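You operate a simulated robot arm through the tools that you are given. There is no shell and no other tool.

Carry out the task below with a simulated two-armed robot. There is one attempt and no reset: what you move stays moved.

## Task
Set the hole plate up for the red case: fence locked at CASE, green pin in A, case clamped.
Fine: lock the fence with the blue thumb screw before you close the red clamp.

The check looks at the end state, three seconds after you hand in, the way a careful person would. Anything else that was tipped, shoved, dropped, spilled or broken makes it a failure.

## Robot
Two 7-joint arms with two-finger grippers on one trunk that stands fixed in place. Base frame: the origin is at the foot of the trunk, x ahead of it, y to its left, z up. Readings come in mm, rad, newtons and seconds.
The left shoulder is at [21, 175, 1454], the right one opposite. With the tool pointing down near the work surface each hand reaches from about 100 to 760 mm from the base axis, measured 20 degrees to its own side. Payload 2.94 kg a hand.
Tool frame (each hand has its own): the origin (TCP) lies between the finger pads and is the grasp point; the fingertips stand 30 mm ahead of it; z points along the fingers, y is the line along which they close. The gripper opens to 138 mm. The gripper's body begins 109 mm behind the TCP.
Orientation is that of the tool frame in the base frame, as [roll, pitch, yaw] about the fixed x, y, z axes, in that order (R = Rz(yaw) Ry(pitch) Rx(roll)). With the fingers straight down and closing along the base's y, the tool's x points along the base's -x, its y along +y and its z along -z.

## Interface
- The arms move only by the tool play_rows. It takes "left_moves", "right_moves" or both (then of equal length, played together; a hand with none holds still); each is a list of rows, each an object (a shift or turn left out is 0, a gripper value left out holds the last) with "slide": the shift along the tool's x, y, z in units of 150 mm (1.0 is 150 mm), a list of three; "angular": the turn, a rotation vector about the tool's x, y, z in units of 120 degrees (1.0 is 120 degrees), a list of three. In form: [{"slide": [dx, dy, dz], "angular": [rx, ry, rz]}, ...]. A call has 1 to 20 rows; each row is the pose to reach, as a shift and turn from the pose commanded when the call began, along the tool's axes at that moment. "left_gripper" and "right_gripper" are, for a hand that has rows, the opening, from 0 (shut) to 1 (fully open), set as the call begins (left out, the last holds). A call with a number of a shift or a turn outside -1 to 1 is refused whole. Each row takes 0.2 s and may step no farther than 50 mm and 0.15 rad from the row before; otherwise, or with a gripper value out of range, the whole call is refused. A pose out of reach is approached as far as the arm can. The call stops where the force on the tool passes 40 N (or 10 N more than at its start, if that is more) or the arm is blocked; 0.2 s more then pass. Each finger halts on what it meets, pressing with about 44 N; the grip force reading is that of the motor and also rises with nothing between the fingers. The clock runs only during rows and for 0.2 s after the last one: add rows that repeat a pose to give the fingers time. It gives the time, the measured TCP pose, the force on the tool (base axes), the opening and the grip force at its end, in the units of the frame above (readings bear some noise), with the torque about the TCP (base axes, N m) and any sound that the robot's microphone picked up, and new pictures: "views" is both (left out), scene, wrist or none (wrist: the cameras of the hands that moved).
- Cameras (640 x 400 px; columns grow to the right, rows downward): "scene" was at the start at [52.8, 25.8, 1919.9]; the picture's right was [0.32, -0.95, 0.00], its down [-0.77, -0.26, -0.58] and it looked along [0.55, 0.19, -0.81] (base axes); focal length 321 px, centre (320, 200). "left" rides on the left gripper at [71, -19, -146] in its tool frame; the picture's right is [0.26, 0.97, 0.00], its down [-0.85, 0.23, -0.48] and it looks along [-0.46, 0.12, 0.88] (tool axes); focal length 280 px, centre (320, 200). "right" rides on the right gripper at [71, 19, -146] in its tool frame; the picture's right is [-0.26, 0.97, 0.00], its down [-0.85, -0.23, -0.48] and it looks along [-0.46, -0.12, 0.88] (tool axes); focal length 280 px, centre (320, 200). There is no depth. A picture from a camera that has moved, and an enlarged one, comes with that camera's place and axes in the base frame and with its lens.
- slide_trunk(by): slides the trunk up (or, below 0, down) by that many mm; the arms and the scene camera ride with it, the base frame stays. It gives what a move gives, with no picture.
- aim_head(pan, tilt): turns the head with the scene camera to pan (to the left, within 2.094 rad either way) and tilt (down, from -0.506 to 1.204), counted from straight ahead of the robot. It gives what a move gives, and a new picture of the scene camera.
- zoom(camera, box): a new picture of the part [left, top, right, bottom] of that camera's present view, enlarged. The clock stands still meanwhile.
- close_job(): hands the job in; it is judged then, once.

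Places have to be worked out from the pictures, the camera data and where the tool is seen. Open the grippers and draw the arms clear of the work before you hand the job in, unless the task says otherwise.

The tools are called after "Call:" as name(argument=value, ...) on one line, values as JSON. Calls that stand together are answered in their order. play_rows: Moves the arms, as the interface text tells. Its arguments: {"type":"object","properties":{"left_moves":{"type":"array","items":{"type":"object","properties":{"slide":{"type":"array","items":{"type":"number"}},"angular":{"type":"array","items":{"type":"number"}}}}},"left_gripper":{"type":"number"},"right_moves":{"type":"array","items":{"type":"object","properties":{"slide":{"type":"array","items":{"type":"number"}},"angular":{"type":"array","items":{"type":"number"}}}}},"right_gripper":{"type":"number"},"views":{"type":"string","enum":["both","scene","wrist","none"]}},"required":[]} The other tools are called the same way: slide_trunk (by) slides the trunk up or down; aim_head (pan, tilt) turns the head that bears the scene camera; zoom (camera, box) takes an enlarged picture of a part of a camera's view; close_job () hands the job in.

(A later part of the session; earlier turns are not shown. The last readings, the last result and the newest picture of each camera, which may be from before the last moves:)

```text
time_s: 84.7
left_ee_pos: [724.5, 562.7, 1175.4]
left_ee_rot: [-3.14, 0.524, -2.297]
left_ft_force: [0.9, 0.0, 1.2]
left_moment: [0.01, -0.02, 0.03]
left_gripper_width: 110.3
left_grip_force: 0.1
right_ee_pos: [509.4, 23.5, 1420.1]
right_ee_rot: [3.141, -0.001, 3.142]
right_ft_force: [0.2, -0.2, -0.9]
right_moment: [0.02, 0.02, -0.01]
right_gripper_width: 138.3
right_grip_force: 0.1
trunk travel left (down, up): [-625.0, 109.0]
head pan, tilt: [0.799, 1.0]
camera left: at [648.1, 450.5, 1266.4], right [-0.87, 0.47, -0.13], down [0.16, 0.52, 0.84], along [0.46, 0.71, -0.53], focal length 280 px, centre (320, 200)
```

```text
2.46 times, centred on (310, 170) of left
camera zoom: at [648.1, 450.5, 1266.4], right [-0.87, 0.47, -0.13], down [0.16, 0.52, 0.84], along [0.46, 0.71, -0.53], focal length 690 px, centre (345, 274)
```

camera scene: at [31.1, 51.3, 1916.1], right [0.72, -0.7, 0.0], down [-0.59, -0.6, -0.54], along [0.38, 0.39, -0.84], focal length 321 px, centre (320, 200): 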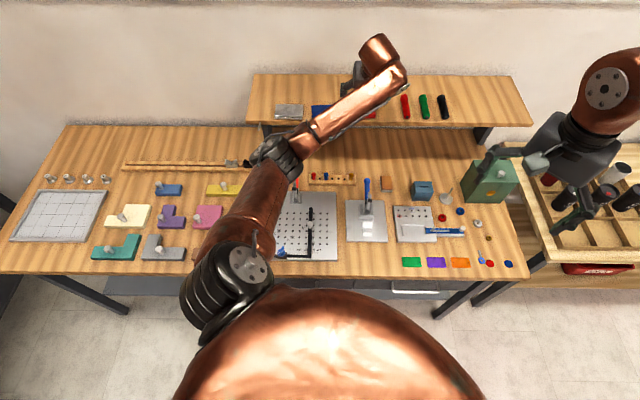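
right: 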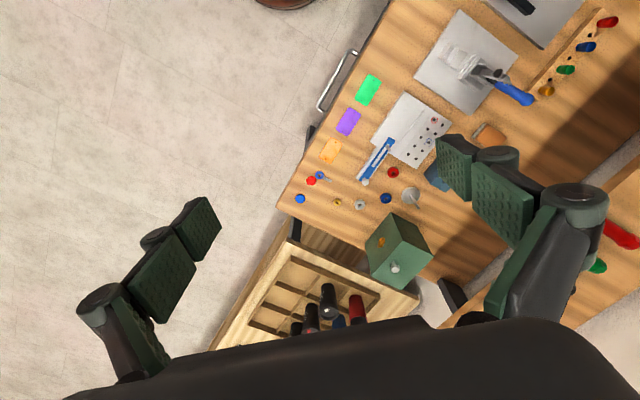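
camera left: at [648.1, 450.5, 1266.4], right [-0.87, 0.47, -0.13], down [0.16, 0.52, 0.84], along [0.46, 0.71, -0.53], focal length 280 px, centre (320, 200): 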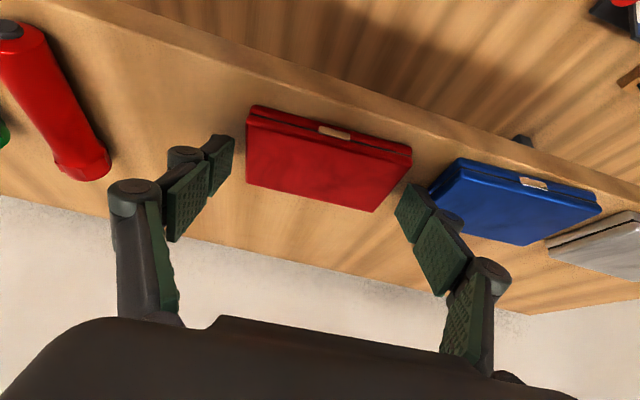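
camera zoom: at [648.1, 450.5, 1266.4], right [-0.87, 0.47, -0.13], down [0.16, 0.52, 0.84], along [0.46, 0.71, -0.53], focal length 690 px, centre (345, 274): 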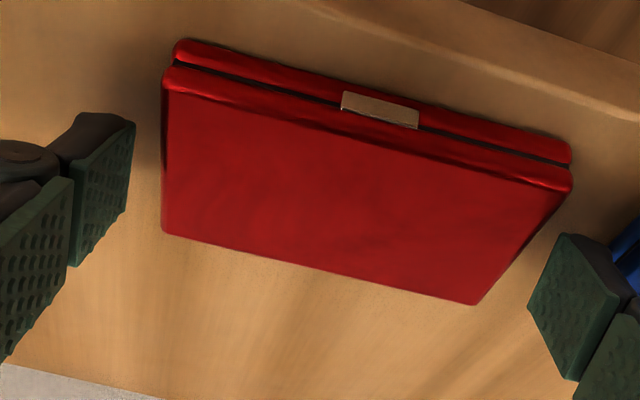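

The fingers flank the case evenly, about 5–6 mm each side, with no shelf contact. I'll close on the case.

Call:
play_rows(left_moves=[{"slide": [0, 0, 0]}, {"slide": [0, 0, 0]}, {"slide": [0, 0, 0]}, {"slide": [0, 0, 0]}], left_gripper=0.6, views="wrist")

Call:
zoom(camera="left", box=[180, 100, 440, 240])

```text
time_s: 85.7
left_ee_pos: [725.0, 561.9, 1173.9]
left_ee_rot: [-3.14, 0.525, -2.299]
left_ft_force: [1.3, 0.7, 1.9]
left_moment: [-0.01, -0.01, 0.02]
left_gripper_width: 93.9
left_grip_force: 43.9
right_ee_pos: [510.8, 22.6, 1420.6]
right_ee_rot: [3.14, 0.0, 3.141]
right_ft_force: [0.9, -0.1, -0.7]
right_moment: [0.02, -0.03, 0.01]
right_gripper_width: 137.9
right_grip_force: 0.0
trunk travel left (down, up): [-625.0, 109.0]
head pan, tilt: [0.799, 1.0]
camera left: at [648.2, 450.4, 1266.5], right [-0.87, 0.47, -0.13], down [0.16, 0.52, 0.84], along [0.46, 0.71, -0.53], focal length 280 px, centre (320, 200)
```

left: 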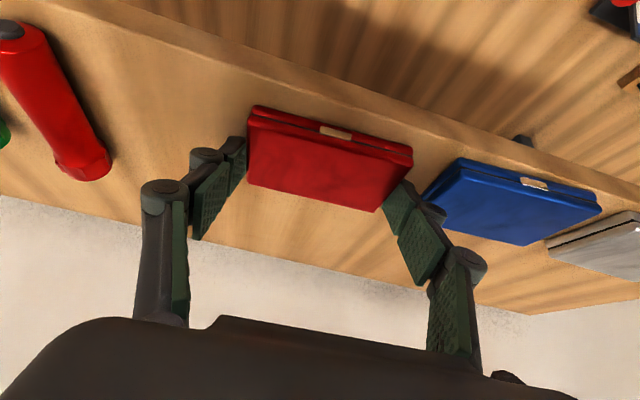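

```text
2.46 times, centred on (310, 170) of left
camera zoom: at [648.2, 450.4, 1266.5], right [-0.87, 0.47, -0.13], down [0.16, 0.52, 0.84], along [0.46, 0.71, -0.53], focal length 690 px, centre (345, 274)
```

zoom: 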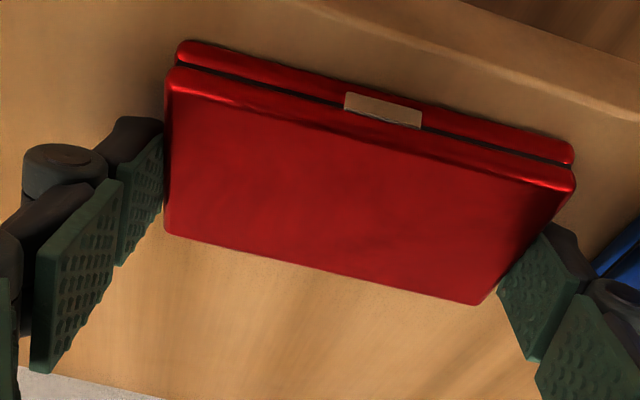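

Gripped at 93.9 mm with 44 N. I'll lift it 40 mm straight up and check that it comes along level.

Call:
play_rows(left_moves=[{"slide": [-0.033, 0, -0.058]}, {"slide": [-0.067, 0, -0.115]}, {"slide": [-0.1, 0, -0.173]}, {"slide": [-0.133, 0, -0.231]}], views="both")

Call:
zoom(camera="left", box=[180, 100, 440, 240])

```text
time_s: 86.7
left_ee_pos: [723.9, 561.9, 1214.8]
left_ee_rot: [-3.14, 0.525, -2.3]
left_ft_force: [-0.5, 0.1, -0.2]
left_moment: [0.0, -0.01, 0.02]
left_gripper_width: 93.9
left_grip_force: 44.0
right_ee_pos: [508.7, 22.8, 1418.4]
right_ee_rot: [3.139, -0.002, 3.141]
right_ft_force: [0.4, -1.1, -0.6]
right_moment: [-0.03, -0.03, 0.01]
right_gripper_width: 138.1
right_grip_force: 0.2
trunk travel left (down, up): [-625.0, 109.0]
head pan, tilt: [0.799, 1.0]
camera scene: at [32.6, 50.9, 1916.0], right [0.72, -0.7, 0.0], down [-0.59, -0.6, -0.54], along [0.38, 0.39, -0.84], focal length 321 px, centre (320, 200)
camera left: at [648.2, 450.1, 1306.5], right [-0.87, 0.47, -0.13], down [0.16, 0.52, 0.84], along [0.46, 0.71, -0.53], focal length 280 px, centre (320, 200)
```

scene: 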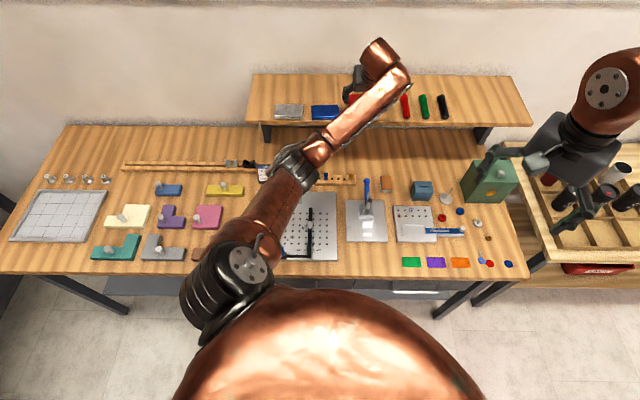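
left: 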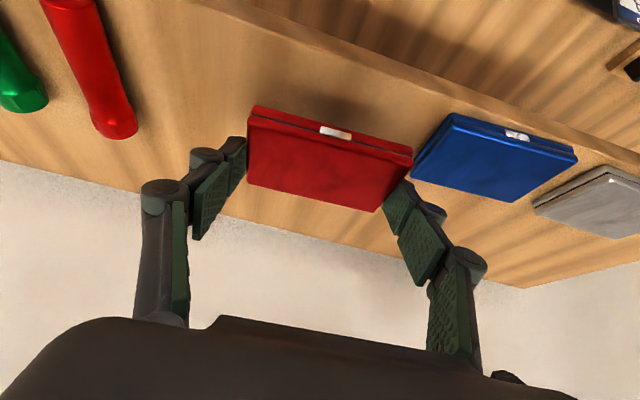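

```text
2.46 times, centred on (310, 170) of left
camera zoom: at [648.2, 450.1, 1306.5], right [-0.87, 0.47, -0.13], down [0.16, 0.52, 0.84], along [0.46, 0.71, -0.53], focal length 690 px, centre (345, 274)
```

zoom: 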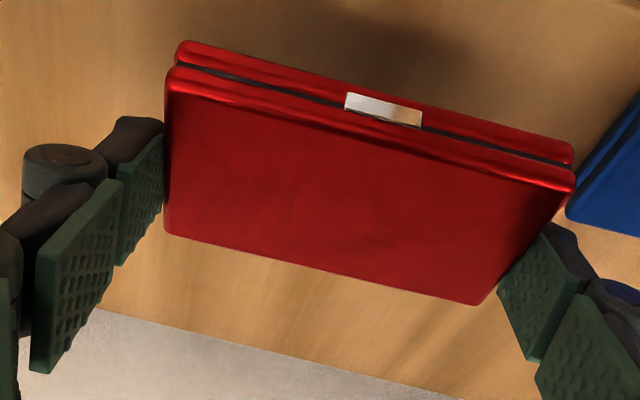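

The case came up level and steady. I'll carry it back away from the shelf and then left over the plate, staying high.

Call:
play_rows(left_moves=[{"slide": [0.15, 0.008, -0.13], "angular": [0.003, 0, 0.005]}, {"slide": [0.36, 0.02, -0.28], "angular": [0.006, 0, 0.01]}, {"slide": [0.58, 0.033, -0.45], "angular": [0.0107, 0, 0.0186]}, {"slide": [0.8, 0.045, -0.615], "angular": [0.0107, 0, 0.0186]}], views="none")

Call:
play_rows(left_moves=[{"slide": [0.127, 0.193, -0.073]}, {"slide": [0.254, 0.387, -0.147]}, {"slide": [0.381, 0.58, -0.22]}, {"slide": [0.508, 0.774, -0.294]}, {"slide": [0.635, 0.967, -0.367]}], views="both")

```text
time_s: 87.7
left_ee_pos: [616.2, 456.3, 1234.4]
left_ee_rot: [-3.14, 0.52, -2.342]
left_ft_force: [-0.6, 0.0, -0.4]
left_moment: [0.0, -0.07, -0.03]
left_gripper_width: 94.0
left_grip_force: 43.8
right_ee_pos: [506.1, 24.8, 1420.5]
right_ee_rot: [-3.14, 0.002, 3.14]
right_ft_force: [-0.4, 0.5, 0.7]
right_moment: [-0.06, -0.07, -0.02]
right_gripper_width: 137.9
right_grip_force: 0.1
trunk travel left (down, up): [-625.0, 109.0]
head pan, tilt: [0.799, 1.0]
```

```text
time_s: 88.9
left_ee_pos: [437.2, 477.0, 1235.3]
left_ee_rot: [-3.139, 0.524, -2.341]
left_ft_force: [0.0, 0.8, -0.9]
left_moment: [0.01, -0.02, 0.0]
left_gripper_width: 94.0
left_grip_force: 44.4
right_ee_pos: [509.5, 23.2, 1420.1]
right_ee_rot: [3.141, 0.001, -3.141]
right_ft_force: [0.1, 0.6, 0.7]
right_moment: [0.0, 0.0, 0.01]
right_gripper_width: 138.1
right_grip_force: 0.1
trunk travel left (down, up): [-625.0, 109.0]
head pan, tilt: [0.799, 1.0]
camera scene: at [30.8, 52.0, 1916.0], right [0.72, -0.7, 0.0], down [-0.59, -0.6, -0.54], along [0.38, 0.39, -0.84], focal length 321 px, centre (320, 200)
camera left: at [356.1, 369.7, 1326.3], right [-0.85, 0.51, -0.13], down [0.18, 0.52, 0.84], along [0.5, 0.69, -0.53], focal length 280 px, centre (320, 200)
```

scene: 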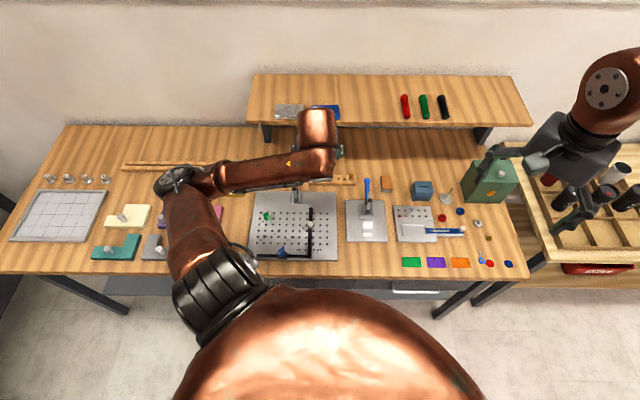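
left: 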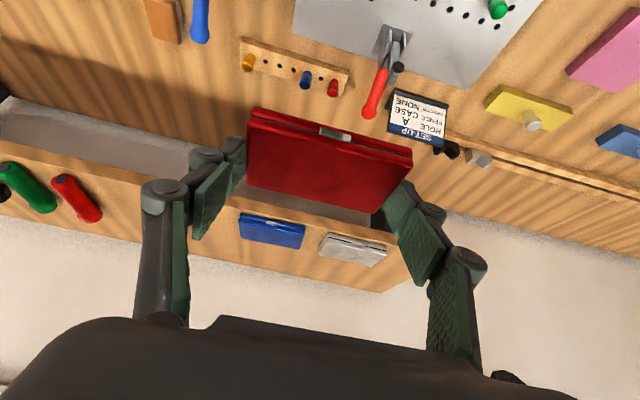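

The case is above the plate area. I'll move to s≈-122, t≈632 and lower to z≈1105.

Call:
play_rows(left_moves=[{"slide": [0.05, 0.15, 0.07]}, {"slide": [0.16, 0.33, 0.21]}, {"slide": [0.28, 0.5, 0.37]}, {"slide": [0.4, 0.62, 0.54]}, {"slide": [0.52, 0.685, 0.7]}, {"slide": [0.52, 0.685, 0.7]}], views="both")

Call:
zoom(camera="left", box=[220, 0, 440, 140])

Call:
zoom(camera="scene", box=[245, 150, 345, 250])

```text
time_s: 90.3
left_ee_pos: [355.1, 539.2, 1103.5]
left_ee_rot: [-3.141, 0.524, -2.343]
left_ft_force: [-0.6, 0.4, -0.1]
left_moment: [-0.01, -0.01, 0.02]
left_gripper_width: 93.7
left_grip_force: 44.1
right_ee_pos: [509.6, 23.1, 1420.7]
right_ee_rot: [3.139, 0.0, -3.14]
right_ft_force: [0.2, 0.8, -0.1]
right_moment: [0.0, -0.01, 0.0]
right_gripper_width: 138.0
right_grip_force: 0.0
trunk travel left (down, up): [-625.0, 109.0]
head pan, tilt: [0.799, 1.0]
camera scene: at [32.6, 51.0, 1916.0], right [0.72, -0.7, 0.0], down [-0.59, -0.6, -0.54], along [0.38, 0.39, -0.84], focal length 321 px, centre (320, 200)
camera left: at [273.9, 430.5, 1194.0], right [-0.85, 0.51, -0.13], down [0.18, 0.52, 0.84], along [0.5, 0.69, -0.53], focal length 280 px, centre (320, 200)
```

scene: 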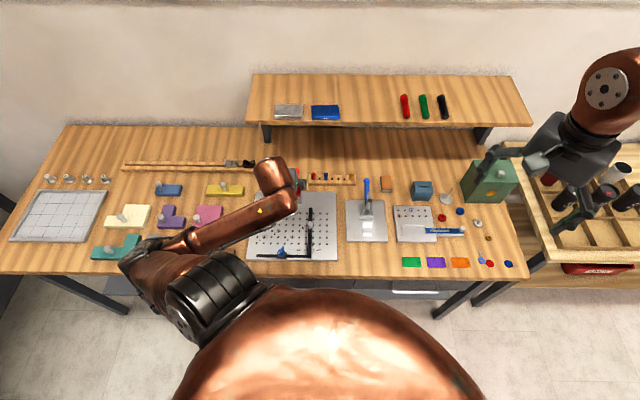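
left: 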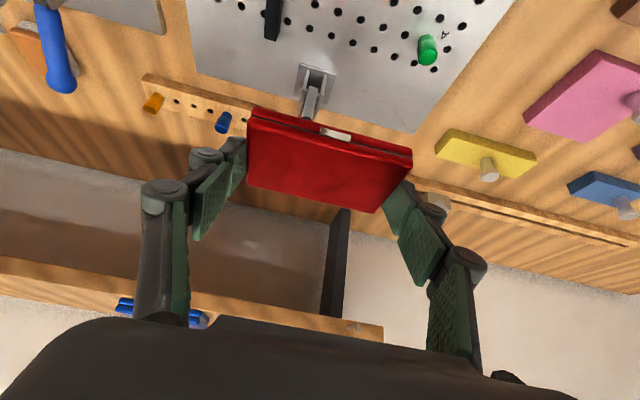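

```text
2.86 times, centred on (330, 70) of left
camera zoom: at [273.9, 430.5, 1194.0], right [-0.85, 0.51, -0.13], down [0.18, 0.52, 0.84], along [0.5, 0.69, -0.53], focal length 801 px, centre (291, 571)
```

zoom: 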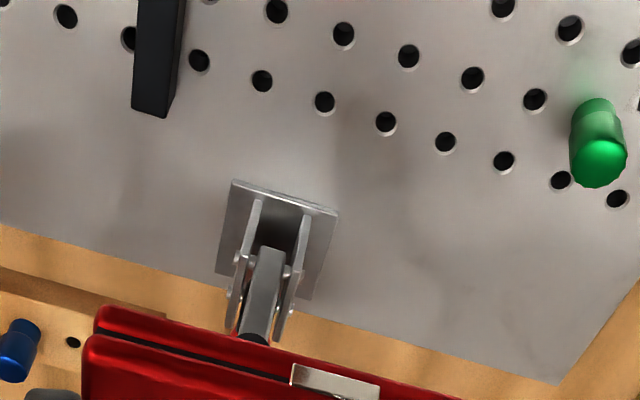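

```text
4.00 times, centred on (295, 200) of scene
camera zoom: at [32.6, 51.0, 1916.0], right [0.72, -0.7, 0.0], down [-0.59, -0.6, -0.54], along [0.38, 0.39, -0.84], focal length 1283 px, centre (420, 200)
```

zoom: 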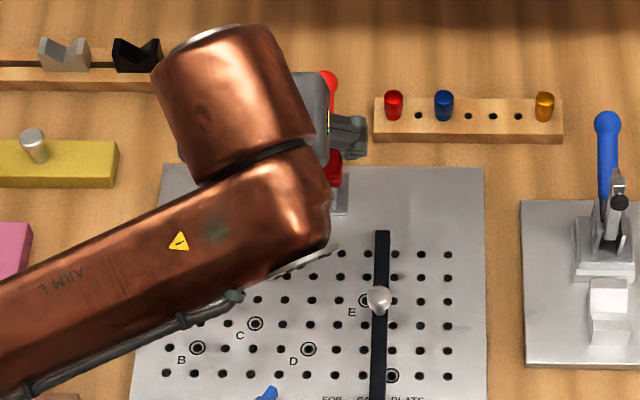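

The clamp axis is at s≈-106 and its pad should land at about t≈637. I'll shift to s≈-126, t≈629 so the fingers clear the fence and pin, and lower by 140 mm, watching clearances.

Call:
play_rows(left_moves=[{"slide": [0.1, 0.015, 0.15]}, {"slide": [0.2, 0.03, 0.31]}, {"slide": [0.3, 0.03, 0.47]}, {"slide": [0.4, 0.03, 0.63]}, {"slide": [0.4955, 0.03, 0.7915]}, {"slide": [0.4955, 0.03, 0.7915]}], views="both")

Call:
zoom(camera="left", box=[180, 60, 460, 240])

Call:
zoom(camera="scene", box=[245, 170, 335, 240])

```text
time_s: 91.7
left_ee_pos: [348.7, 536.7, 964.7]
left_ee_rot: [-3.14, 0.524, -2.344]
left_ft_force: [0.2, 0.0, -1.9]
left_moment: [-0.03, -0.03, 0.0]
left_gripper_width: 93.6
left_grip_force: 44.3
right_ee_pos: [509.7, 22.2, 1420.4]
right_ee_rot: [3.139, 0.0, 3.141]
right_ft_force: [0.2, 0.3, 0.2]
right_moment: [-0.02, -0.01, -0.02]
right_gripper_width: 138.2
right_grip_force: 0.1
trunk travel left (down, up): [-625.0, 109.0]
head pan, tilt: [0.799, 1.0]
camera scene: at [32.2, 51.2, 1916.0], right [0.72, -0.7, 0.0], down [-0.59, -0.6, -0.54], along [0.38, 0.39, -0.84], focal length 321 px, centre (320, 200)
camera left: at [267.0, 428.8, 1055.4], right [-0.85, 0.51, -0.13], down [0.18, 0.52, 0.84], along [0.5, 0.69, -0.53], focal length 280 px, centre (320, 200)
```

scene: 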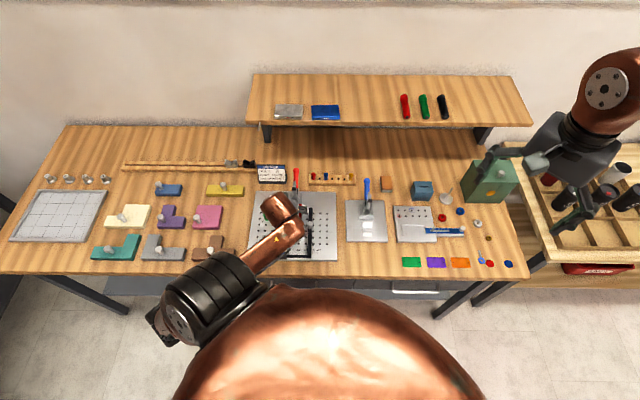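
left: 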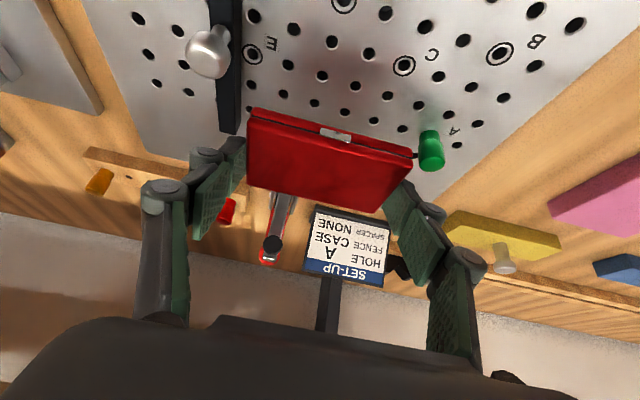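

```text
2.22 times, centred on (320, 150) of left
camera zoom: at [267.0, 428.8, 1055.4], right [-0.85, 0.51, -0.13], down [0.18, 0.52, 0.84], along [0.5, 0.69, -0.53], focal length 623 px, centre (320, 311)
```

zoom: 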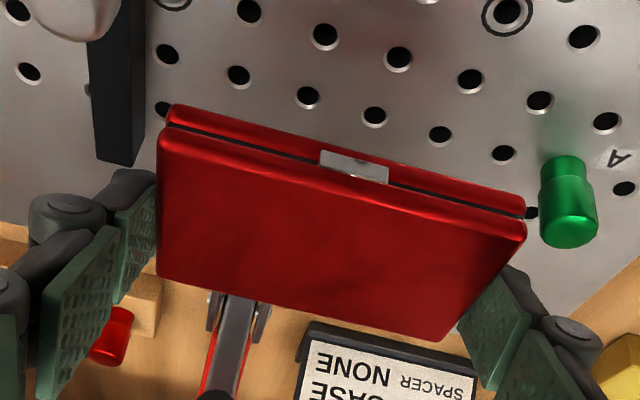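

```text
5.71 times, centred on (290, 205) of scene
camera zoom: at [32.2, 51.2, 1916.0], right [0.72, -0.7, 0.0], down [-0.59, -0.6, -0.54], along [0.38, 0.39, -0.84], focal length 1833 px, centre (491, 171)
```

zoom: 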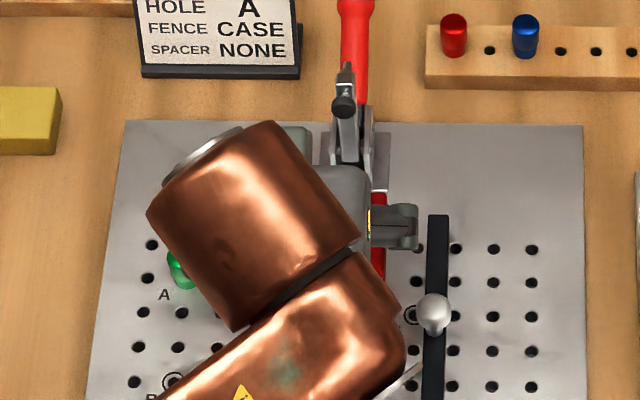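

The case hangs between fence and pin with the clamp arm well behind it. I'll lower 35 mm more, then feel for the plate.

Call:
play_rows(left_moves=[{"slide": [0.039, 0, 0.067]}, {"slide": [0.078, 0, 0.135]}, {"slide": [0.1167, 0, 0.202]}, {"slide": [0.1167, 0, 0.202]}], views="wrist")

Call:
zoom(camera="left", box=[180, 60, 460, 240])

```text
time_s: 92.7
left_ee_pos: [347.8, 537.6, 928.8]
left_ee_rot: [-3.141, 0.524, -2.344]
left_ft_force: [0.7, -0.6, -2.6]
left_moment: [-0.01, 0.0, -0.02]
left_gripper_width: 94.0
left_grip_force: 44.2
right_ee_pos: [509.9, 22.5, 1420.2]
right_ee_rot: [3.139, 0.0, -3.141]
right_ft_force: [0.6, 0.1, 1.2]
right_moment: [-0.02, -0.01, 0.01]
right_gripper_width: 137.9
right_grip_force: 0.0
trunk travel left (down, up): [-625.0, 109.0]
head pan, tilt: [0.799, 1.0]
camera left: at [267.3, 429.0, 1020.3], right [-0.85, 0.51, -0.13], down [0.18, 0.52, 0.84], along [0.5, 0.69, -0.53], focal length 280 px, centre (320, 200)
```

left: 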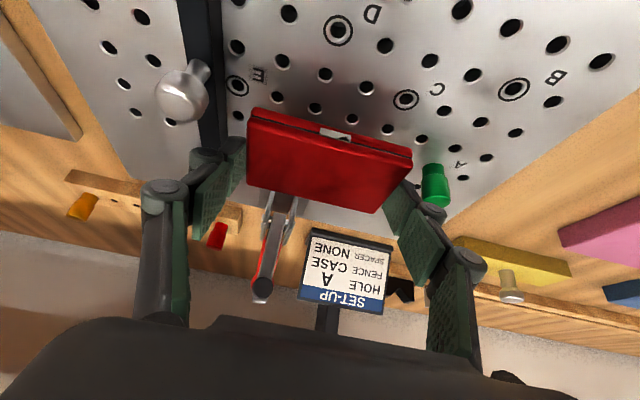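

```text
2.22 times, centred on (320, 150) of left
camera zoom: at [267.3, 429.0, 1020.3], right [-0.85, 0.51, -0.13], down [0.18, 0.52, 0.84], along [0.5, 0.69, -0.53], focal length 623 px, centre (320, 311)
```

zoom: 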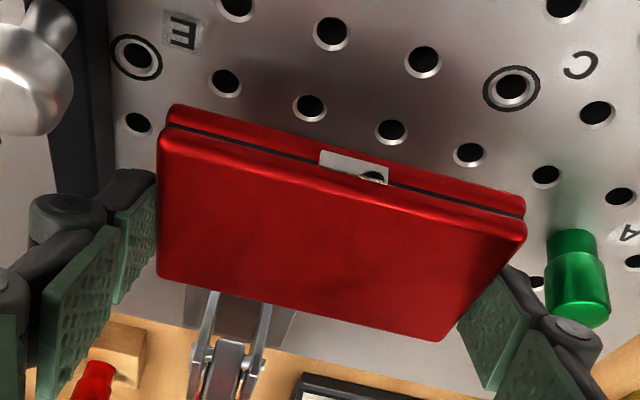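

The left knuckle passes about 6 mm from the green pin, so I'll shift 3 mm toward the fence while lowering 12 mm.

Call:
play_rows(left_moves=[{"slide": [0.0, -0.02, 0.0]}, {"slide": [0.02, -0.02, 0.035]}, {"slide": [0.04, -0.02, 0.0693]}, {"slide": [0.04, -0.02, 0.0693]}], views="none")

Call:
zoom(camera="left", box=[180, 60, 460, 240])

```text
time_s: 93.7
left_ee_pos: [350.0, 535.7, 916.9]
left_ee_rot: [-3.142, 0.524, -2.343]
left_ft_force: [-0.2, -0.8, -0.4]
left_moment: [-0.01, -0.02, 0.02]
left_gripper_width: 93.8
left_grip_force: 44.5
right_ee_pos: [509.5, 22.2, 1419.5]
right_ee_rot: [3.14, 0.0, 3.141]
right_ft_force: [-0.3, -0.2, -0.3]
right_moment: [0.03, 0.01, -0.02]
right_gripper_width: 138.2
right_grip_force: 0.0
trunk travel left (down, up): [-625.0, 109.0]
head pan, tilt: [0.799, 1.0]
```

```text
2.22 times, centred on (320, 150) of left
camera zoom: at [269.3, 427.1, 1008.6], right [-0.85, 0.51, -0.13], down [0.18, 0.52, 0.84], along [0.5, 0.69, -0.53], focal length 623 px, centre (320, 311)
```

zoom: 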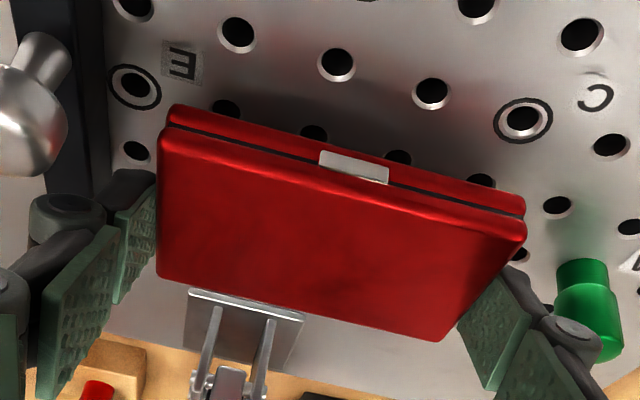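

About 4 mm to go. I'll lower in 1 mm rows and read the force.

Call:
play_rows(left_moves=[{"slide": [0.0033, 0, 0.0058]}, {"slide": [0.0067, 0, 0.0115]}, {"slide": [0.01, 0, 0.0173]}, {"slide": [0.01, 0, 0.0173]}], views="none")

Call:
play_rows(left_moves=[{"slide": [0.0025, 0, 0.0043]}, {"slide": [0.005, 0, 0.0087]}, {"slide": [0.005, 0, 0.0087]}], views="none")

Call:
zoom(camera="left", box=[180, 60, 460, 240])

```text
time_s: 94.7
left_ee_pos: [350.4, 535.3, 914.6]
left_ee_rot: [-3.139, 0.526, -2.341]
left_ft_force: [-0.7, 0.3, -0.6]
left_moment: [0.01, 0.0, 0.02]
left_gripper_width: 93.9
left_grip_force: 43.8
right_ee_pos: [510.0, 23.5, 1419.9]
right_ee_rot: [3.139, 0.0, -3.141]
right_ft_force: [-0.3, -1.3, 0.0]
right_moment: [0.01, -0.06, 0.0]
right_gripper_width: 138.2
right_grip_force: 0.1
trunk travel left (down, up): [-625.0, 109.0]
head pan, tilt: [0.799, 1.0]
```

```text
time_s: 95.5
left_ee_pos: [350.1, 535.2, 913.9]
left_ee_rot: [3.141, 0.523, -2.344]
left_ft_force: [-0.7, -0.9, -0.5]
left_moment: [-0.03, 0.0, -0.02]
left_gripper_width: 93.8
left_grip_force: 44.1
right_ee_pos: [508.5, 23.0, 1419.3]
right_ee_rot: [3.14, 0.001, 3.141]
right_ft_force: [-0.4, -0.2, 0.2]
right_moment: [-0.03, -0.01, 0.02]
right_gripper_width: 138.1
right_grip_force: 0.0
trunk travel left (down, up): [-625.0, 109.0]
head pan, tilt: [0.799, 1.0]
```

```text
2.22 times, centred on (320, 150) of left
camera zoom: at [269.2, 427.8, 1004.6], right [-0.85, 0.51, -0.13], down [0.18, 0.52, 0.84], along [0.5, 0.69, -0.53], focal length 623 px, centre (320, 311)
```

zoom: 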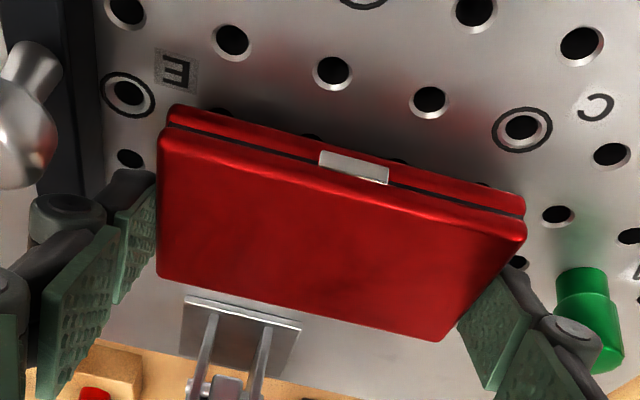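

No contact yet, so I'll continue in 1 mm steps.

Call:
play_rows(left_moves=[{"slide": [0.0033, 0, 0.0058]}, {"slide": [0.005, 0, 0.0087]}, {"slide": [0.005, 0, 0.0087]}], views="none")

Call:
play_rows(left_moves=[{"slide": [0.0033, 0, 0.0058]}, {"slide": [0.005, 0, 0.0087]}, {"slide": [0.005, 0, 0.0087]}], views="none")

Call:
zoom(camera="left", box=[180, 60, 460, 240])

```text
time_s: 96.3
left_ee_pos: [349.8, 535.0, 911.5]
left_ee_rot: [-3.14, 0.523, -2.344]
left_ft_force: [0.3, -0.5, 0.0]
left_moment: [0.0, -0.02, 0.01]
left_gripper_width: 94.0
left_grip_force: 44.0
right_ee_pos: [509.0, 22.3, 1418.5]
right_ee_rot: [3.14, 0.0, -3.141]
right_ft_force: [-0.1, -0.4, 0.8]
right_moment: [0.01, -0.01, -0.03]
right_gripper_width: 138.0
right_grip_force: 0.0
trunk travel left (down, up): [-625.0, 109.0]
head pan, tilt: [0.799, 1.0]
```

```text
time_s: 97.1
left_ee_pos: [351.2, 535.1, 909.4]
left_ee_rot: [-3.141, 0.523, -2.344]
left_ft_force: [-0.1, -0.4, -1.2]
left_moment: [0.04, 0.02, -0.02]
left_gripper_width: 93.9
left_grip_force: 44.3
right_ee_pos: [510.6, 23.3, 1419.3]
right_ee_rot: [3.14, 0.001, 3.141]
right_ft_force: [0.0, 0.6, -0.4]
right_moment: [0.01, -0.04, 0.01]
right_gripper_width: 138.2
right_grip_force: 0.0
trunk travel left (down, up): [-625.0, 109.0]
head pan, tilt: [0.799, 1.0]
```

```text
2.22 times, centred on (320, 150) of left
camera zoom: at [269.0, 427.5, 1001.4], right [-0.85, 0.51, -0.13], down [0.18, 0.52, 0.84], along [0.5, 0.69, -0.53], focal length 623 px, centre (320, 311)
```

zoom: 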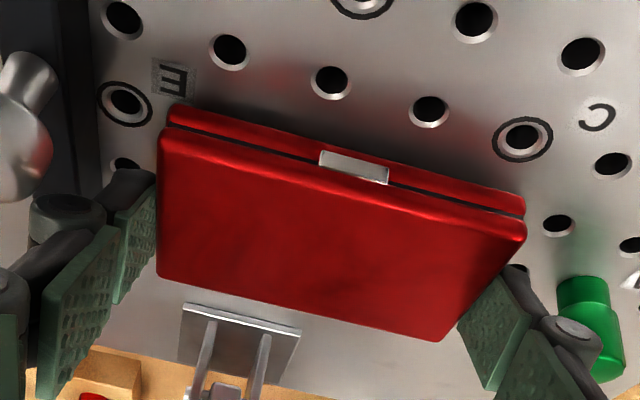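

Still no contact. Reflections on the plate show it is nearly there. Continuing gently.

Call:
play_rows(left_moves=[{"slide": [0.0033, 0, 0.0058]}, {"slide": [0.005, 0, 0.0087]}, {"slide": [0.005, 0, 0.0087]}], views="none")

Call:
play_rows(left_moves=[{"slide": [0.0033, 0, 0.0058]}, {"slide": [0.005, 0, 0.0087]}, {"slide": [0.005, 0, 0.0087]}], views="none")

Call:
zoom(camera="left", box=[180, 60, 460, 240])

```text
time_s: 97.9
left_ee_pos: [350.7, 535.5, 908.0]
left_ee_rot: [-3.14, 0.523, -2.345]
left_ft_force: [0.7, -0.2, -1.4]
left_moment: [-0.03, -0.02, 0.02]
left_gripper_width: 93.6
left_grip_force: 44.1
right_ee_pos: [510.4, 23.0, 1420.0]
right_ee_rot: [3.14, -0.001, 3.142]
right_ft_force: [-0.6, 0.3, -0.2]
right_moment: [0.01, 0.01, 0.03]
right_gripper_width: 138.2
right_grip_force: 0.1
trunk travel left (down, up): [-625.0, 109.0]
head pan, tilt: [0.799, 1.0]
```

```text
time_s: 98.7
left_ee_pos: [349.7, 534.9, 907.0]
left_ee_rot: [-3.141, 0.523, -2.343]
left_ft_force: [-0.4, 0.1, -0.1]
left_moment: [0.0, 0.02, -0.01]
left_gripper_width: 93.9
left_grip_force: 43.6
right_ee_pos: [509.0, 22.7, 1420.0]
right_ee_rot: [3.14, 0.0, -3.141]
right_ft_force: [0.7, -0.5, -0.3]
right_moment: [0.02, 0.02, -0.02]
right_gripper_width: 137.9
right_grip_force: 0.0
trunk travel left (down, up): [-625.0, 109.0]
head pan, tilt: [0.799, 1.0]
```

```text
2.22 times, centred on (320, 150) of left
camera zoom: at [269.2, 427.8, 998.4], right [-0.85, 0.51, -0.13], down [0.18, 0.52, 0.84], along [0.5, 0.69, -0.53], focal length 623 px, centre (320, 311)
```

zoom: 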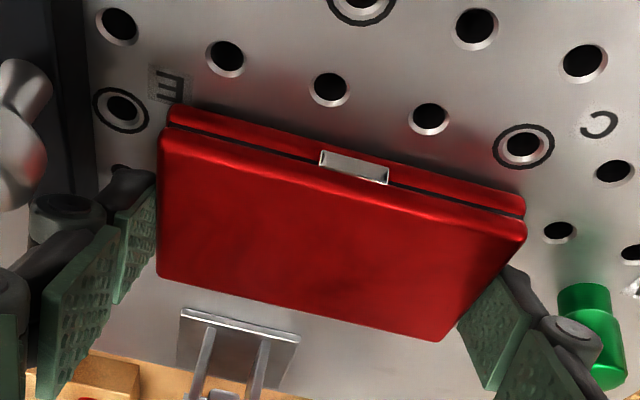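

No contact at 907 either. I'll keep stepping down.

Call:
play_rows(left_moves=[{"slide": [0.0033, 0, 0.0058]}, {"slide": [0.005, 0, 0.0087]}, {"slide": [0.005, 0, 0.0087]}], views="none")

Call:
play_rows(left_moves=[{"slide": [0.0033, 0, 0.0058]}, {"slide": [0.005, 0, 0.0087]}, {"slide": [0.005, 0, 0.0087]}], views="none")

Call:
zoom(camera="left", box=[180, 60, 460, 240])

```text
time_s: 99.5
left_ee_pos: [350.0, 536.9, 905.4]
left_ee_rot: [3.141, 0.523, -2.344]
left_ft_force: [0.3, -0.2, -1.0]
left_moment: [-0.01, -0.02, 0.02]
left_gripper_width: 93.9
left_grip_force: 43.8
right_ee_pos: [509.6, 22.1, 1419.3]
right_ee_rot: [3.141, 0.001, -3.14]
right_ft_force: [-0.7, 0.3, 1.0]
right_moment: [-0.01, 0.03, -0.01]
right_gripper_width: 137.9
right_grip_force: 0.1
trunk travel left (down, up): [-625.0, 109.0]
head pan, tilt: [0.799, 1.0]
```

```text
time_s: 100.3
left_ee_pos: [351.8, 534.8, 905.0]
left_ee_rot: [-3.141, 0.527, -2.345]
left_ft_force: [0.7, 0.1, 6.8]
left_moment: [0.08, 0.24, -0.02]
left_gripper_width: 94.0
left_grip_force: 43.9
right_ee_pos: [510.5, 23.4, 1420.2]
right_ee_rot: [3.14, 0.001, -3.14]
right_ft_force: [0.3, 0.2, -0.2]
right_moment: [-0.01, 0.01, 0.0]
right_gripper_width: 138.1
right_grip_force: 0.1
trunk travel left (down, up): [-625.0, 109.0]
head pan, tilt: [0.799, 1.0]
```

```text
2.22 times, centred on (320, 150) of left
camera zoom: at [269.1, 427.4, 995.8], right [-0.85, 0.51, -0.13], down [0.18, 0.52, 0.84], along [0.5, 0.69, -0.53], focal length 623 px, centre (320, 311)
```

zoom: 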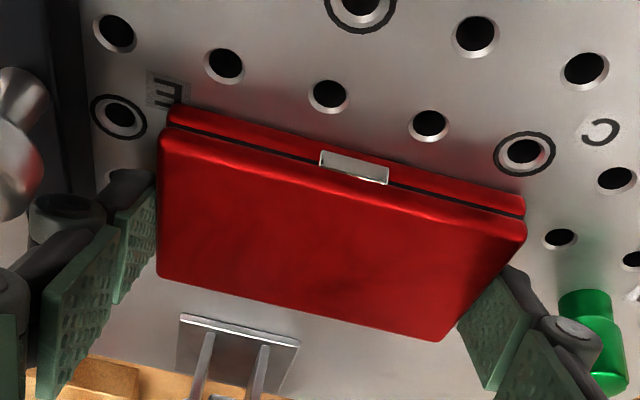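

Contact at 6.8 N, so the case is resting on the plate. I'll open the gripper just 4 mm per side (there's limited room to the pin and fence) and lift straight up.

Call:
play_rows(left_moves=[{"slide": [-0.0017, 0, -0.0029]}, {"slide": [-0.0017, 0, -0.0029]}, {"slide": [-0.0017, 0, -0.0029]}], left_gripper=0.735, views="none")

Call:
zoom(camera="left", box=[180, 60, 460, 240])

```text
time_s: 101.1
left_ee_pos: [350.4, 535.3, 903.0]
left_ee_rot: [-3.14, 0.523, -2.344]
left_ft_force: [1.3, 0.1, 0.1]
left_moment: [0.0, -0.03, 0.01]
left_gripper_width: 101.5
left_grip_force: 0.0
right_ee_pos: [510.2, 22.9, 1418.7]
right_ee_rot: [3.139, 0.0, -3.141]
right_ft_force: [1.5, -0.1, 0.3]
right_moment: [0.01, -0.01, -0.02]
right_gripper_width: 137.9
right_grip_force: 0.0
trunk travel left (down, up): [-625.0, 109.0]
head pan, tilt: [0.799, 1.0]
```

```text
2.22 times, centred on (320, 150) of left
camera zoom: at [269.0, 427.3, 995.4], right [-0.85, 0.51, -0.13], down [0.18, 0.52, 0.84], along [0.5, 0.69, -0.53], focal length 623 px, centre (320, 311)
```

zoom: 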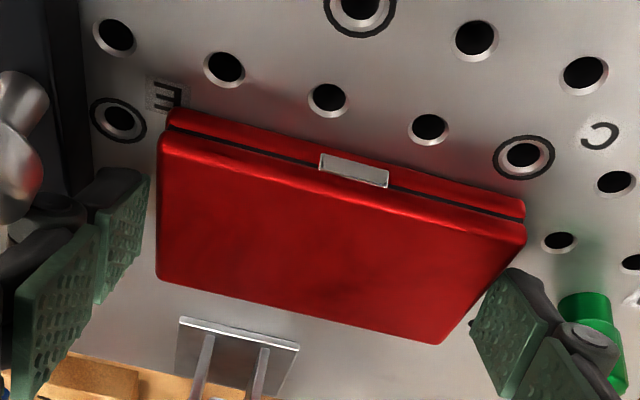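

The case lies flat and free between the fingers. I'll lift straight up.

Call:
play_rows(left_moves=[{"slide": [-0.033, 0, -0.058]}, {"slide": [-0.083, 0, -0.144]}, {"slide": [-0.167, 0, -0.289]}, {"slide": [-0.267, 0, -0.462]}], views="both")

Call:
zoom(camera="left", box=[180, 20, 460, 200])

Call:
zoom(camera="scene", box=[245, 160, 345, 265])

```text
time_s: 102.1
left_ee_pos: [350.8, 534.7, 985.1]
left_ee_rot: [-3.14, 0.522, -2.344]
left_ft_force: [0.1, 1.2, 0.7]
left_moment: [-0.01, 0.03, -0.03]
left_gripper_width: 101.4
left_grip_force: 0.1
right_ee_pos: [510.5, 23.0, 1418.0]
right_ee_rot: [3.14, 0.0, -3.141]
right_ft_force: [-0.1, 1.0, 0.3]
right_moment: [0.01, -0.02, 0.0]
right_gripper_width: 138.0
right_grip_force: 0.1
trunk travel left (down, up): [-625.0, 109.0]
head pan, tilt: [0.799, 1.0]
camera scene: at [32.5, 50.6, 1916.0], right [0.72, -0.7, 0.0], down [-0.59, -0.6, -0.54], along [0.38, 0.39, -0.84], focal length 321 px, centre (320, 200)
camera left: at [269.3, 426.7, 1076.0], right [-0.85, 0.51, -0.13], down [0.18, 0.52, 0.84], along [0.5, 0.69, -0.53], focal length 280 px, centre (320, 200)
```

scene: 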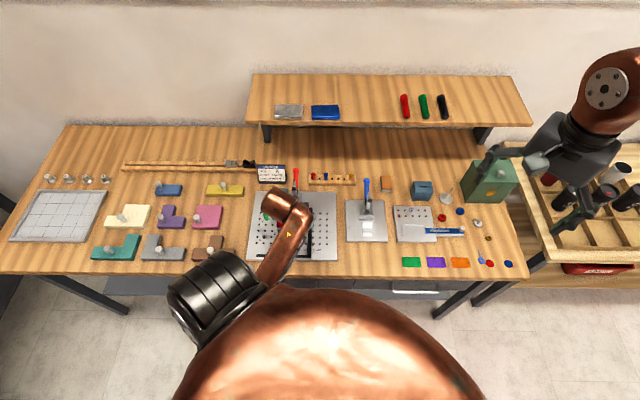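
left: 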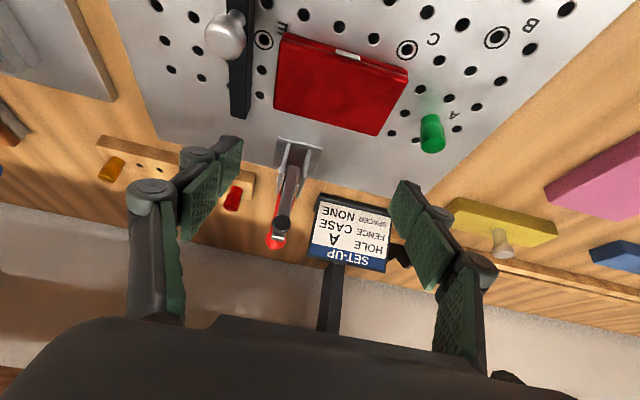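

```text
2.22 times, centred on (320, 110) of left
camera zoom: at [269.3, 426.7, 1076.0], right [-0.85, 0.51, -0.13], down [0.18, 0.52, 0.84], along [0.5, 0.69, -0.53], focal length 623 px, centre (320, 400)
```

zoom: 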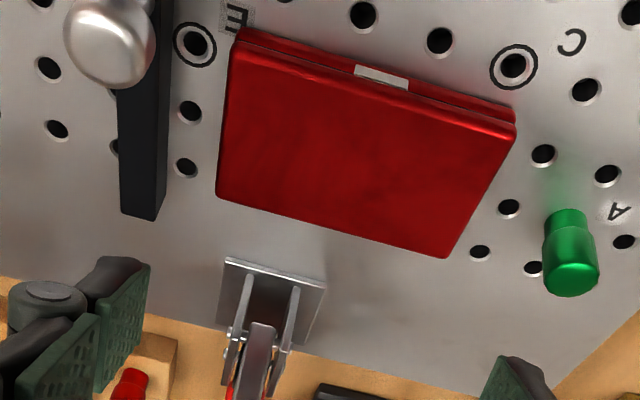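

```text
3.81 times, centred on (295, 212) of scene
camera zoom: at [32.5, 50.6, 1916.0], right [0.72, -0.7, 0.0], down [-0.59, -0.6, -0.54], along [0.38, 0.39, -0.84], focal length 1222 px, centre (415, 152)
```

zoom: 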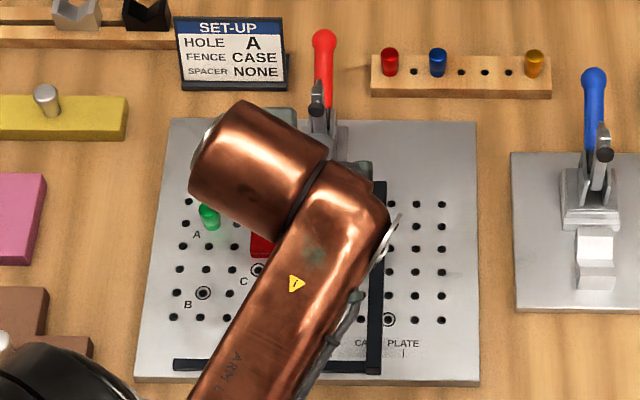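

The case lies flat at about s=-170…-76, t≈604–666, about 18 mm short of the fence. I'll open fully so my left finger can push the case's left side toward the fence while the right finger passes outside the fence, positioning above first.

Call:
play_rows(left_moves=[{"slide": [0.01, -0.03, -0.005]}, {"slide": [0.02, -0.065, -0.01]}, {"slide": [0.029, -0.0967, -0.0167]}, {"slide": [0.029, -0.0967, -0.0167]}, {"slide": [0.029, -0.0967, -0.0167]}], left_gripper=1.0, views="wrist")

Call:
zoom(camera="left", box=[120, 10, 480, 230])

```text
time_s: 103.3
left_ee_pos: [356.8, 521.5, 984.2]
left_ee_rot: [-3.141, 0.525, -2.345]
left_ft_force: [0.3, 0.9, -0.4]
left_moment: [0.0, -0.02, 0.01]
left_gripper_width: 137.8
left_grip_force: 0.1
right_ee_pos: [509.4, 22.5, 1418.9]
right_ee_rot: [3.139, -0.001, -3.141]
right_ft_force: [-0.1, -0.7, 0.6]
right_moment: [-0.02, 0.0, 0.01]
right_gripper_width: 138.0
right_grip_force: 0.0
trunk travel left (down, up): [-625.0, 109.0]
head pan, tilt: [0.799, 1.0]
camera left: at [276.1, 413.4, 1075.7], right [-0.85, 0.51, -0.13], down [0.18, 0.52, 0.84], along [0.5, 0.69, -0.53], focal length 280 px, centre (320, 200)
```

left: 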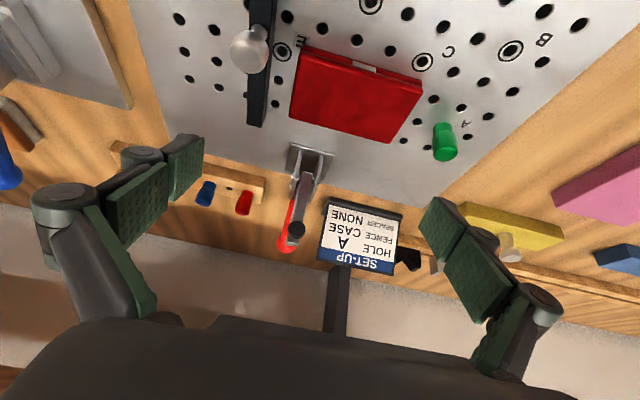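

```text
1.78 times, centred on (300, 120) of left
camera zoom: at [276.1, 413.4, 1075.7], right [-0.85, 0.51, -0.13], down [0.18, 0.52, 0.84], along [0.5, 0.69, -0.53], focal length 498 px, centre (356, 342)
```

zoom: 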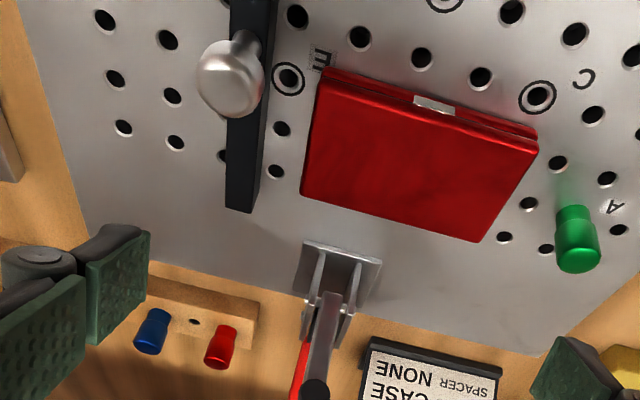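

Measured in this view: the case's left edge is about 60 mm left of the TCP and the fence gap is about 22 mm. I'll shift 4 mm right for finger clearance and descend to push height in two stages.

Call:
play_rows(left_moves=[{"slide": [0, -0.0267, 0]}, {"slide": [0.08, -0.0267, 0.139]}, {"slide": [0.17, -0.0267, 0.294]}, {"slide": [0.17, -0.0267, 0.294]}], views="wrist")

Call:
zoom(camera="left", box=[120, 10, 500, 240])

```text
time_s: 104.3
left_ee_pos: [360.9, 519.7, 934.2]
left_ee_rot: [3.141, 0.524, -2.345]
left_ft_force: [-0.3, -0.6, -0.2]
left_moment: [0.0, 0.0, 0.02]
left_gripper_width: 138.0
left_grip_force: 0.0
right_ee_pos: [509.3, 22.2, 1420.2]
right_ee_rot: [3.14, 0.0, -3.141]
right_ft_force: [0.5, -0.7, -0.1]
right_moment: [-0.03, 0.02, 0.01]
right_gripper_width: 138.0
right_grip_force: 0.0
trunk travel left (down, up): [-625.0, 109.0]
head pan, tilt: [0.799, 1.0]
camera left: at [278.7, 411.0, 1024.1], right [-0.85, 0.51, -0.13], down [0.18, 0.52, 0.84], along [0.5, 0.69, -0.53], focal length 280 px, centre (320, 200)
```

left: 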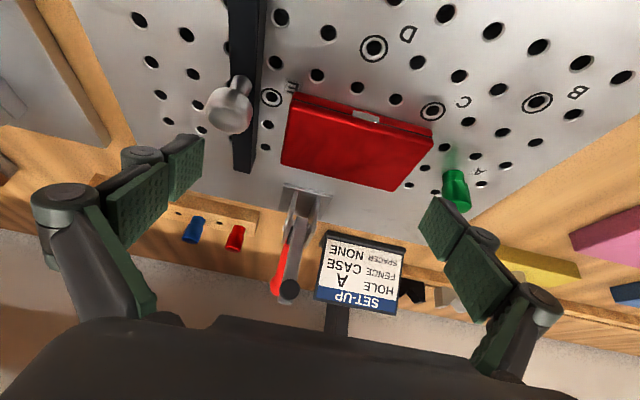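

```text
1.68 times, centred on (310, 125) of left
camera zoom: at [278.7, 411.0, 1024.1], right [-0.85, 0.51, -0.13], down [0.18, 0.52, 0.84], along [0.5, 0.69, -0.53], focal length 472 px, centre (337, 326)
```

zoom: 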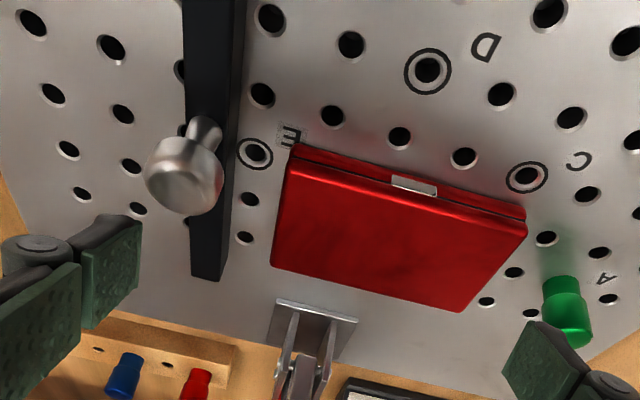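

The left finger will come down about 4–5 mm outside the case's left edge. I'll nudge 1.5 mm further left for margin and lower to push height.

Call:
play_rows(left_moves=[{"slide": [0, 0.01, 0]}, {"slide": [0.0467, 0.01, 0.081]}, {"slide": [0.0933, 0.01, 0.1617]}, {"slide": [0.0933, 0.01, 0.1617]}], views="wrist")

Call:
zoom(camera="left", box=[120, 20, 500, 250])

```text
time_s: 105.3
left_ee_pos: [359.0, 521.3, 905.4]
left_ee_rot: [-3.141, 0.525, -2.344]
left_ft_force: [0.2, 0.1, -0.6]
left_moment: [0.0, 0.0, 0.0]
left_gripper_width: 138.3
left_grip_force: 0.0
right_ee_pos: [510.2, 22.7, 1420.2]
right_ee_rot: [3.139, 0.0, 3.141]
right_ft_force: [-0.1, -0.6, 0.6]
right_moment: [0.02, 0.01, 0.0]
right_gripper_width: 137.7
right_grip_force: 0.0
trunk travel left (down, up): [-625.0, 109.0]
head pan, tilt: [0.799, 1.0]
camera left: at [277.7, 412.0, 996.8], right [-0.85, 0.51, -0.13], down [0.18, 0.52, 0.84], along [0.5, 0.69, -0.53], focal length 280 px, centre (320, 200)
```

left: 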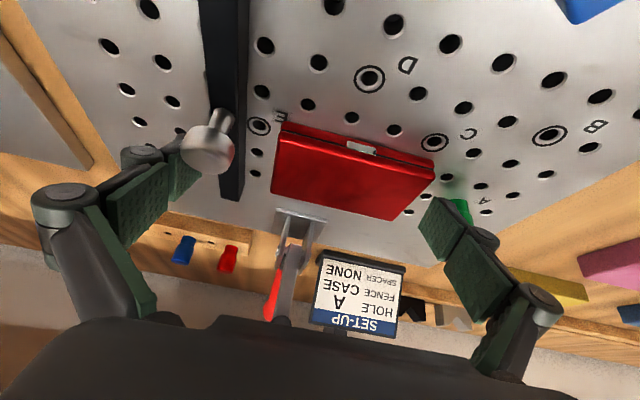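

```text
1.68 times, centred on (310, 135) of left
camera zoom: at [277.7, 412.0, 996.8], right [-0.85, 0.51, -0.13], down [0.18, 0.52, 0.84], along [0.5, 0.69, -0.53], focal length 472 px, centre (337, 310)
```

zoom: 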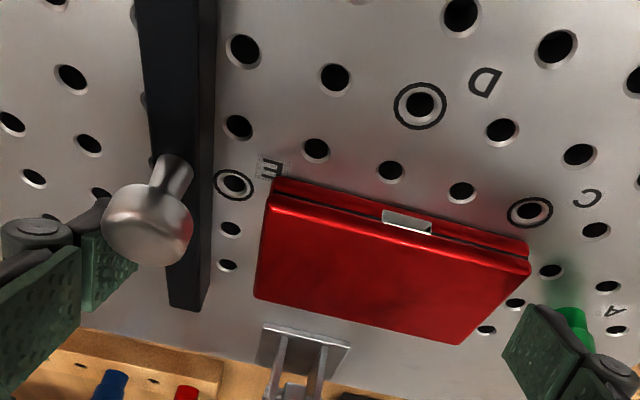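

About 6 mm of free travel plus about 21.6 mm of push remain. I'll push slowly 24 mm to the right first.

Call:
play_rows(left_moves=[{"slide": [0, -0.027, 0]}, {"slide": [0, -0.053, 0]}, {"slide": [0, -0.08, 0]}, {"slide": [0, -0.107, 0]}, {"slide": [0, -0.133, 0]}, {"slide": [0, -0.16, 0]}, {"slide": [0, -0.16, 0]}], views="wrist")

Call:
zoom(camera="left", box=[120, 20, 500, 250])

```text
time_s: 106.9
left_ee_pos: [376.0, 502.2, 905.3]
left_ee_rot: [-3.141, 0.523, -2.345]
left_ft_force: [-1.2, -0.4, -0.1]
left_moment: [0.03, -0.02, 0.02]
left_gripper_width: 138.1
left_grip_force: 0.1
right_ee_pos: [509.7, 23.6, 1419.7]
right_ee_rot: [3.139, 0.0, 3.139]
right_ft_force: [0.0, -0.1, 0.3]
right_moment: [-0.01, -0.03, 0.01]
right_gripper_width: 138.1
right_grip_force: 0.0
trunk travel left (down, up): [-625.0, 109.0]
head pan, tilt: [0.799, 1.0]
camera left: at [294.2, 394.7, 997.1], right [-0.85, 0.51, -0.13], down [0.18, 0.52, 0.84], along [0.5, 0.69, -0.53], focal length 280 px, centre (320, 200)
```

left: 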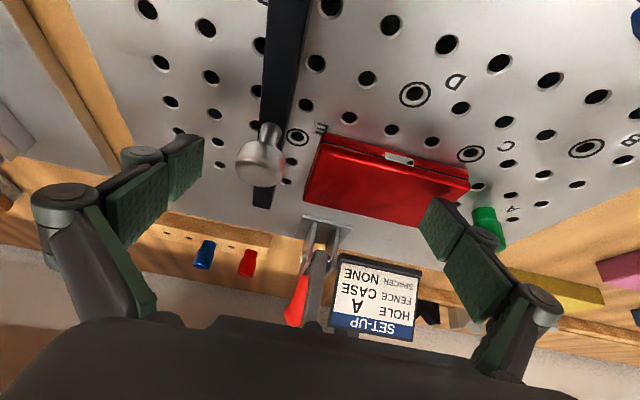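

```text
1.68 times, centred on (310, 135) of left
camera zoom: at [294.2, 394.7, 997.1], right [-0.85, 0.51, -0.13], down [0.18, 0.52, 0.84], along [0.5, 0.69, -0.53], focal length 472 px, centre (337, 310)
```

zoom: 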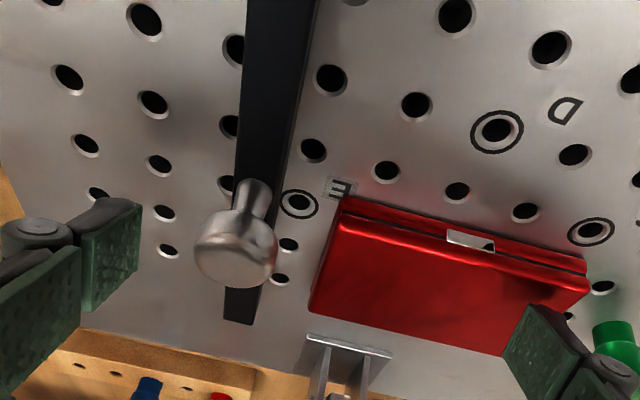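

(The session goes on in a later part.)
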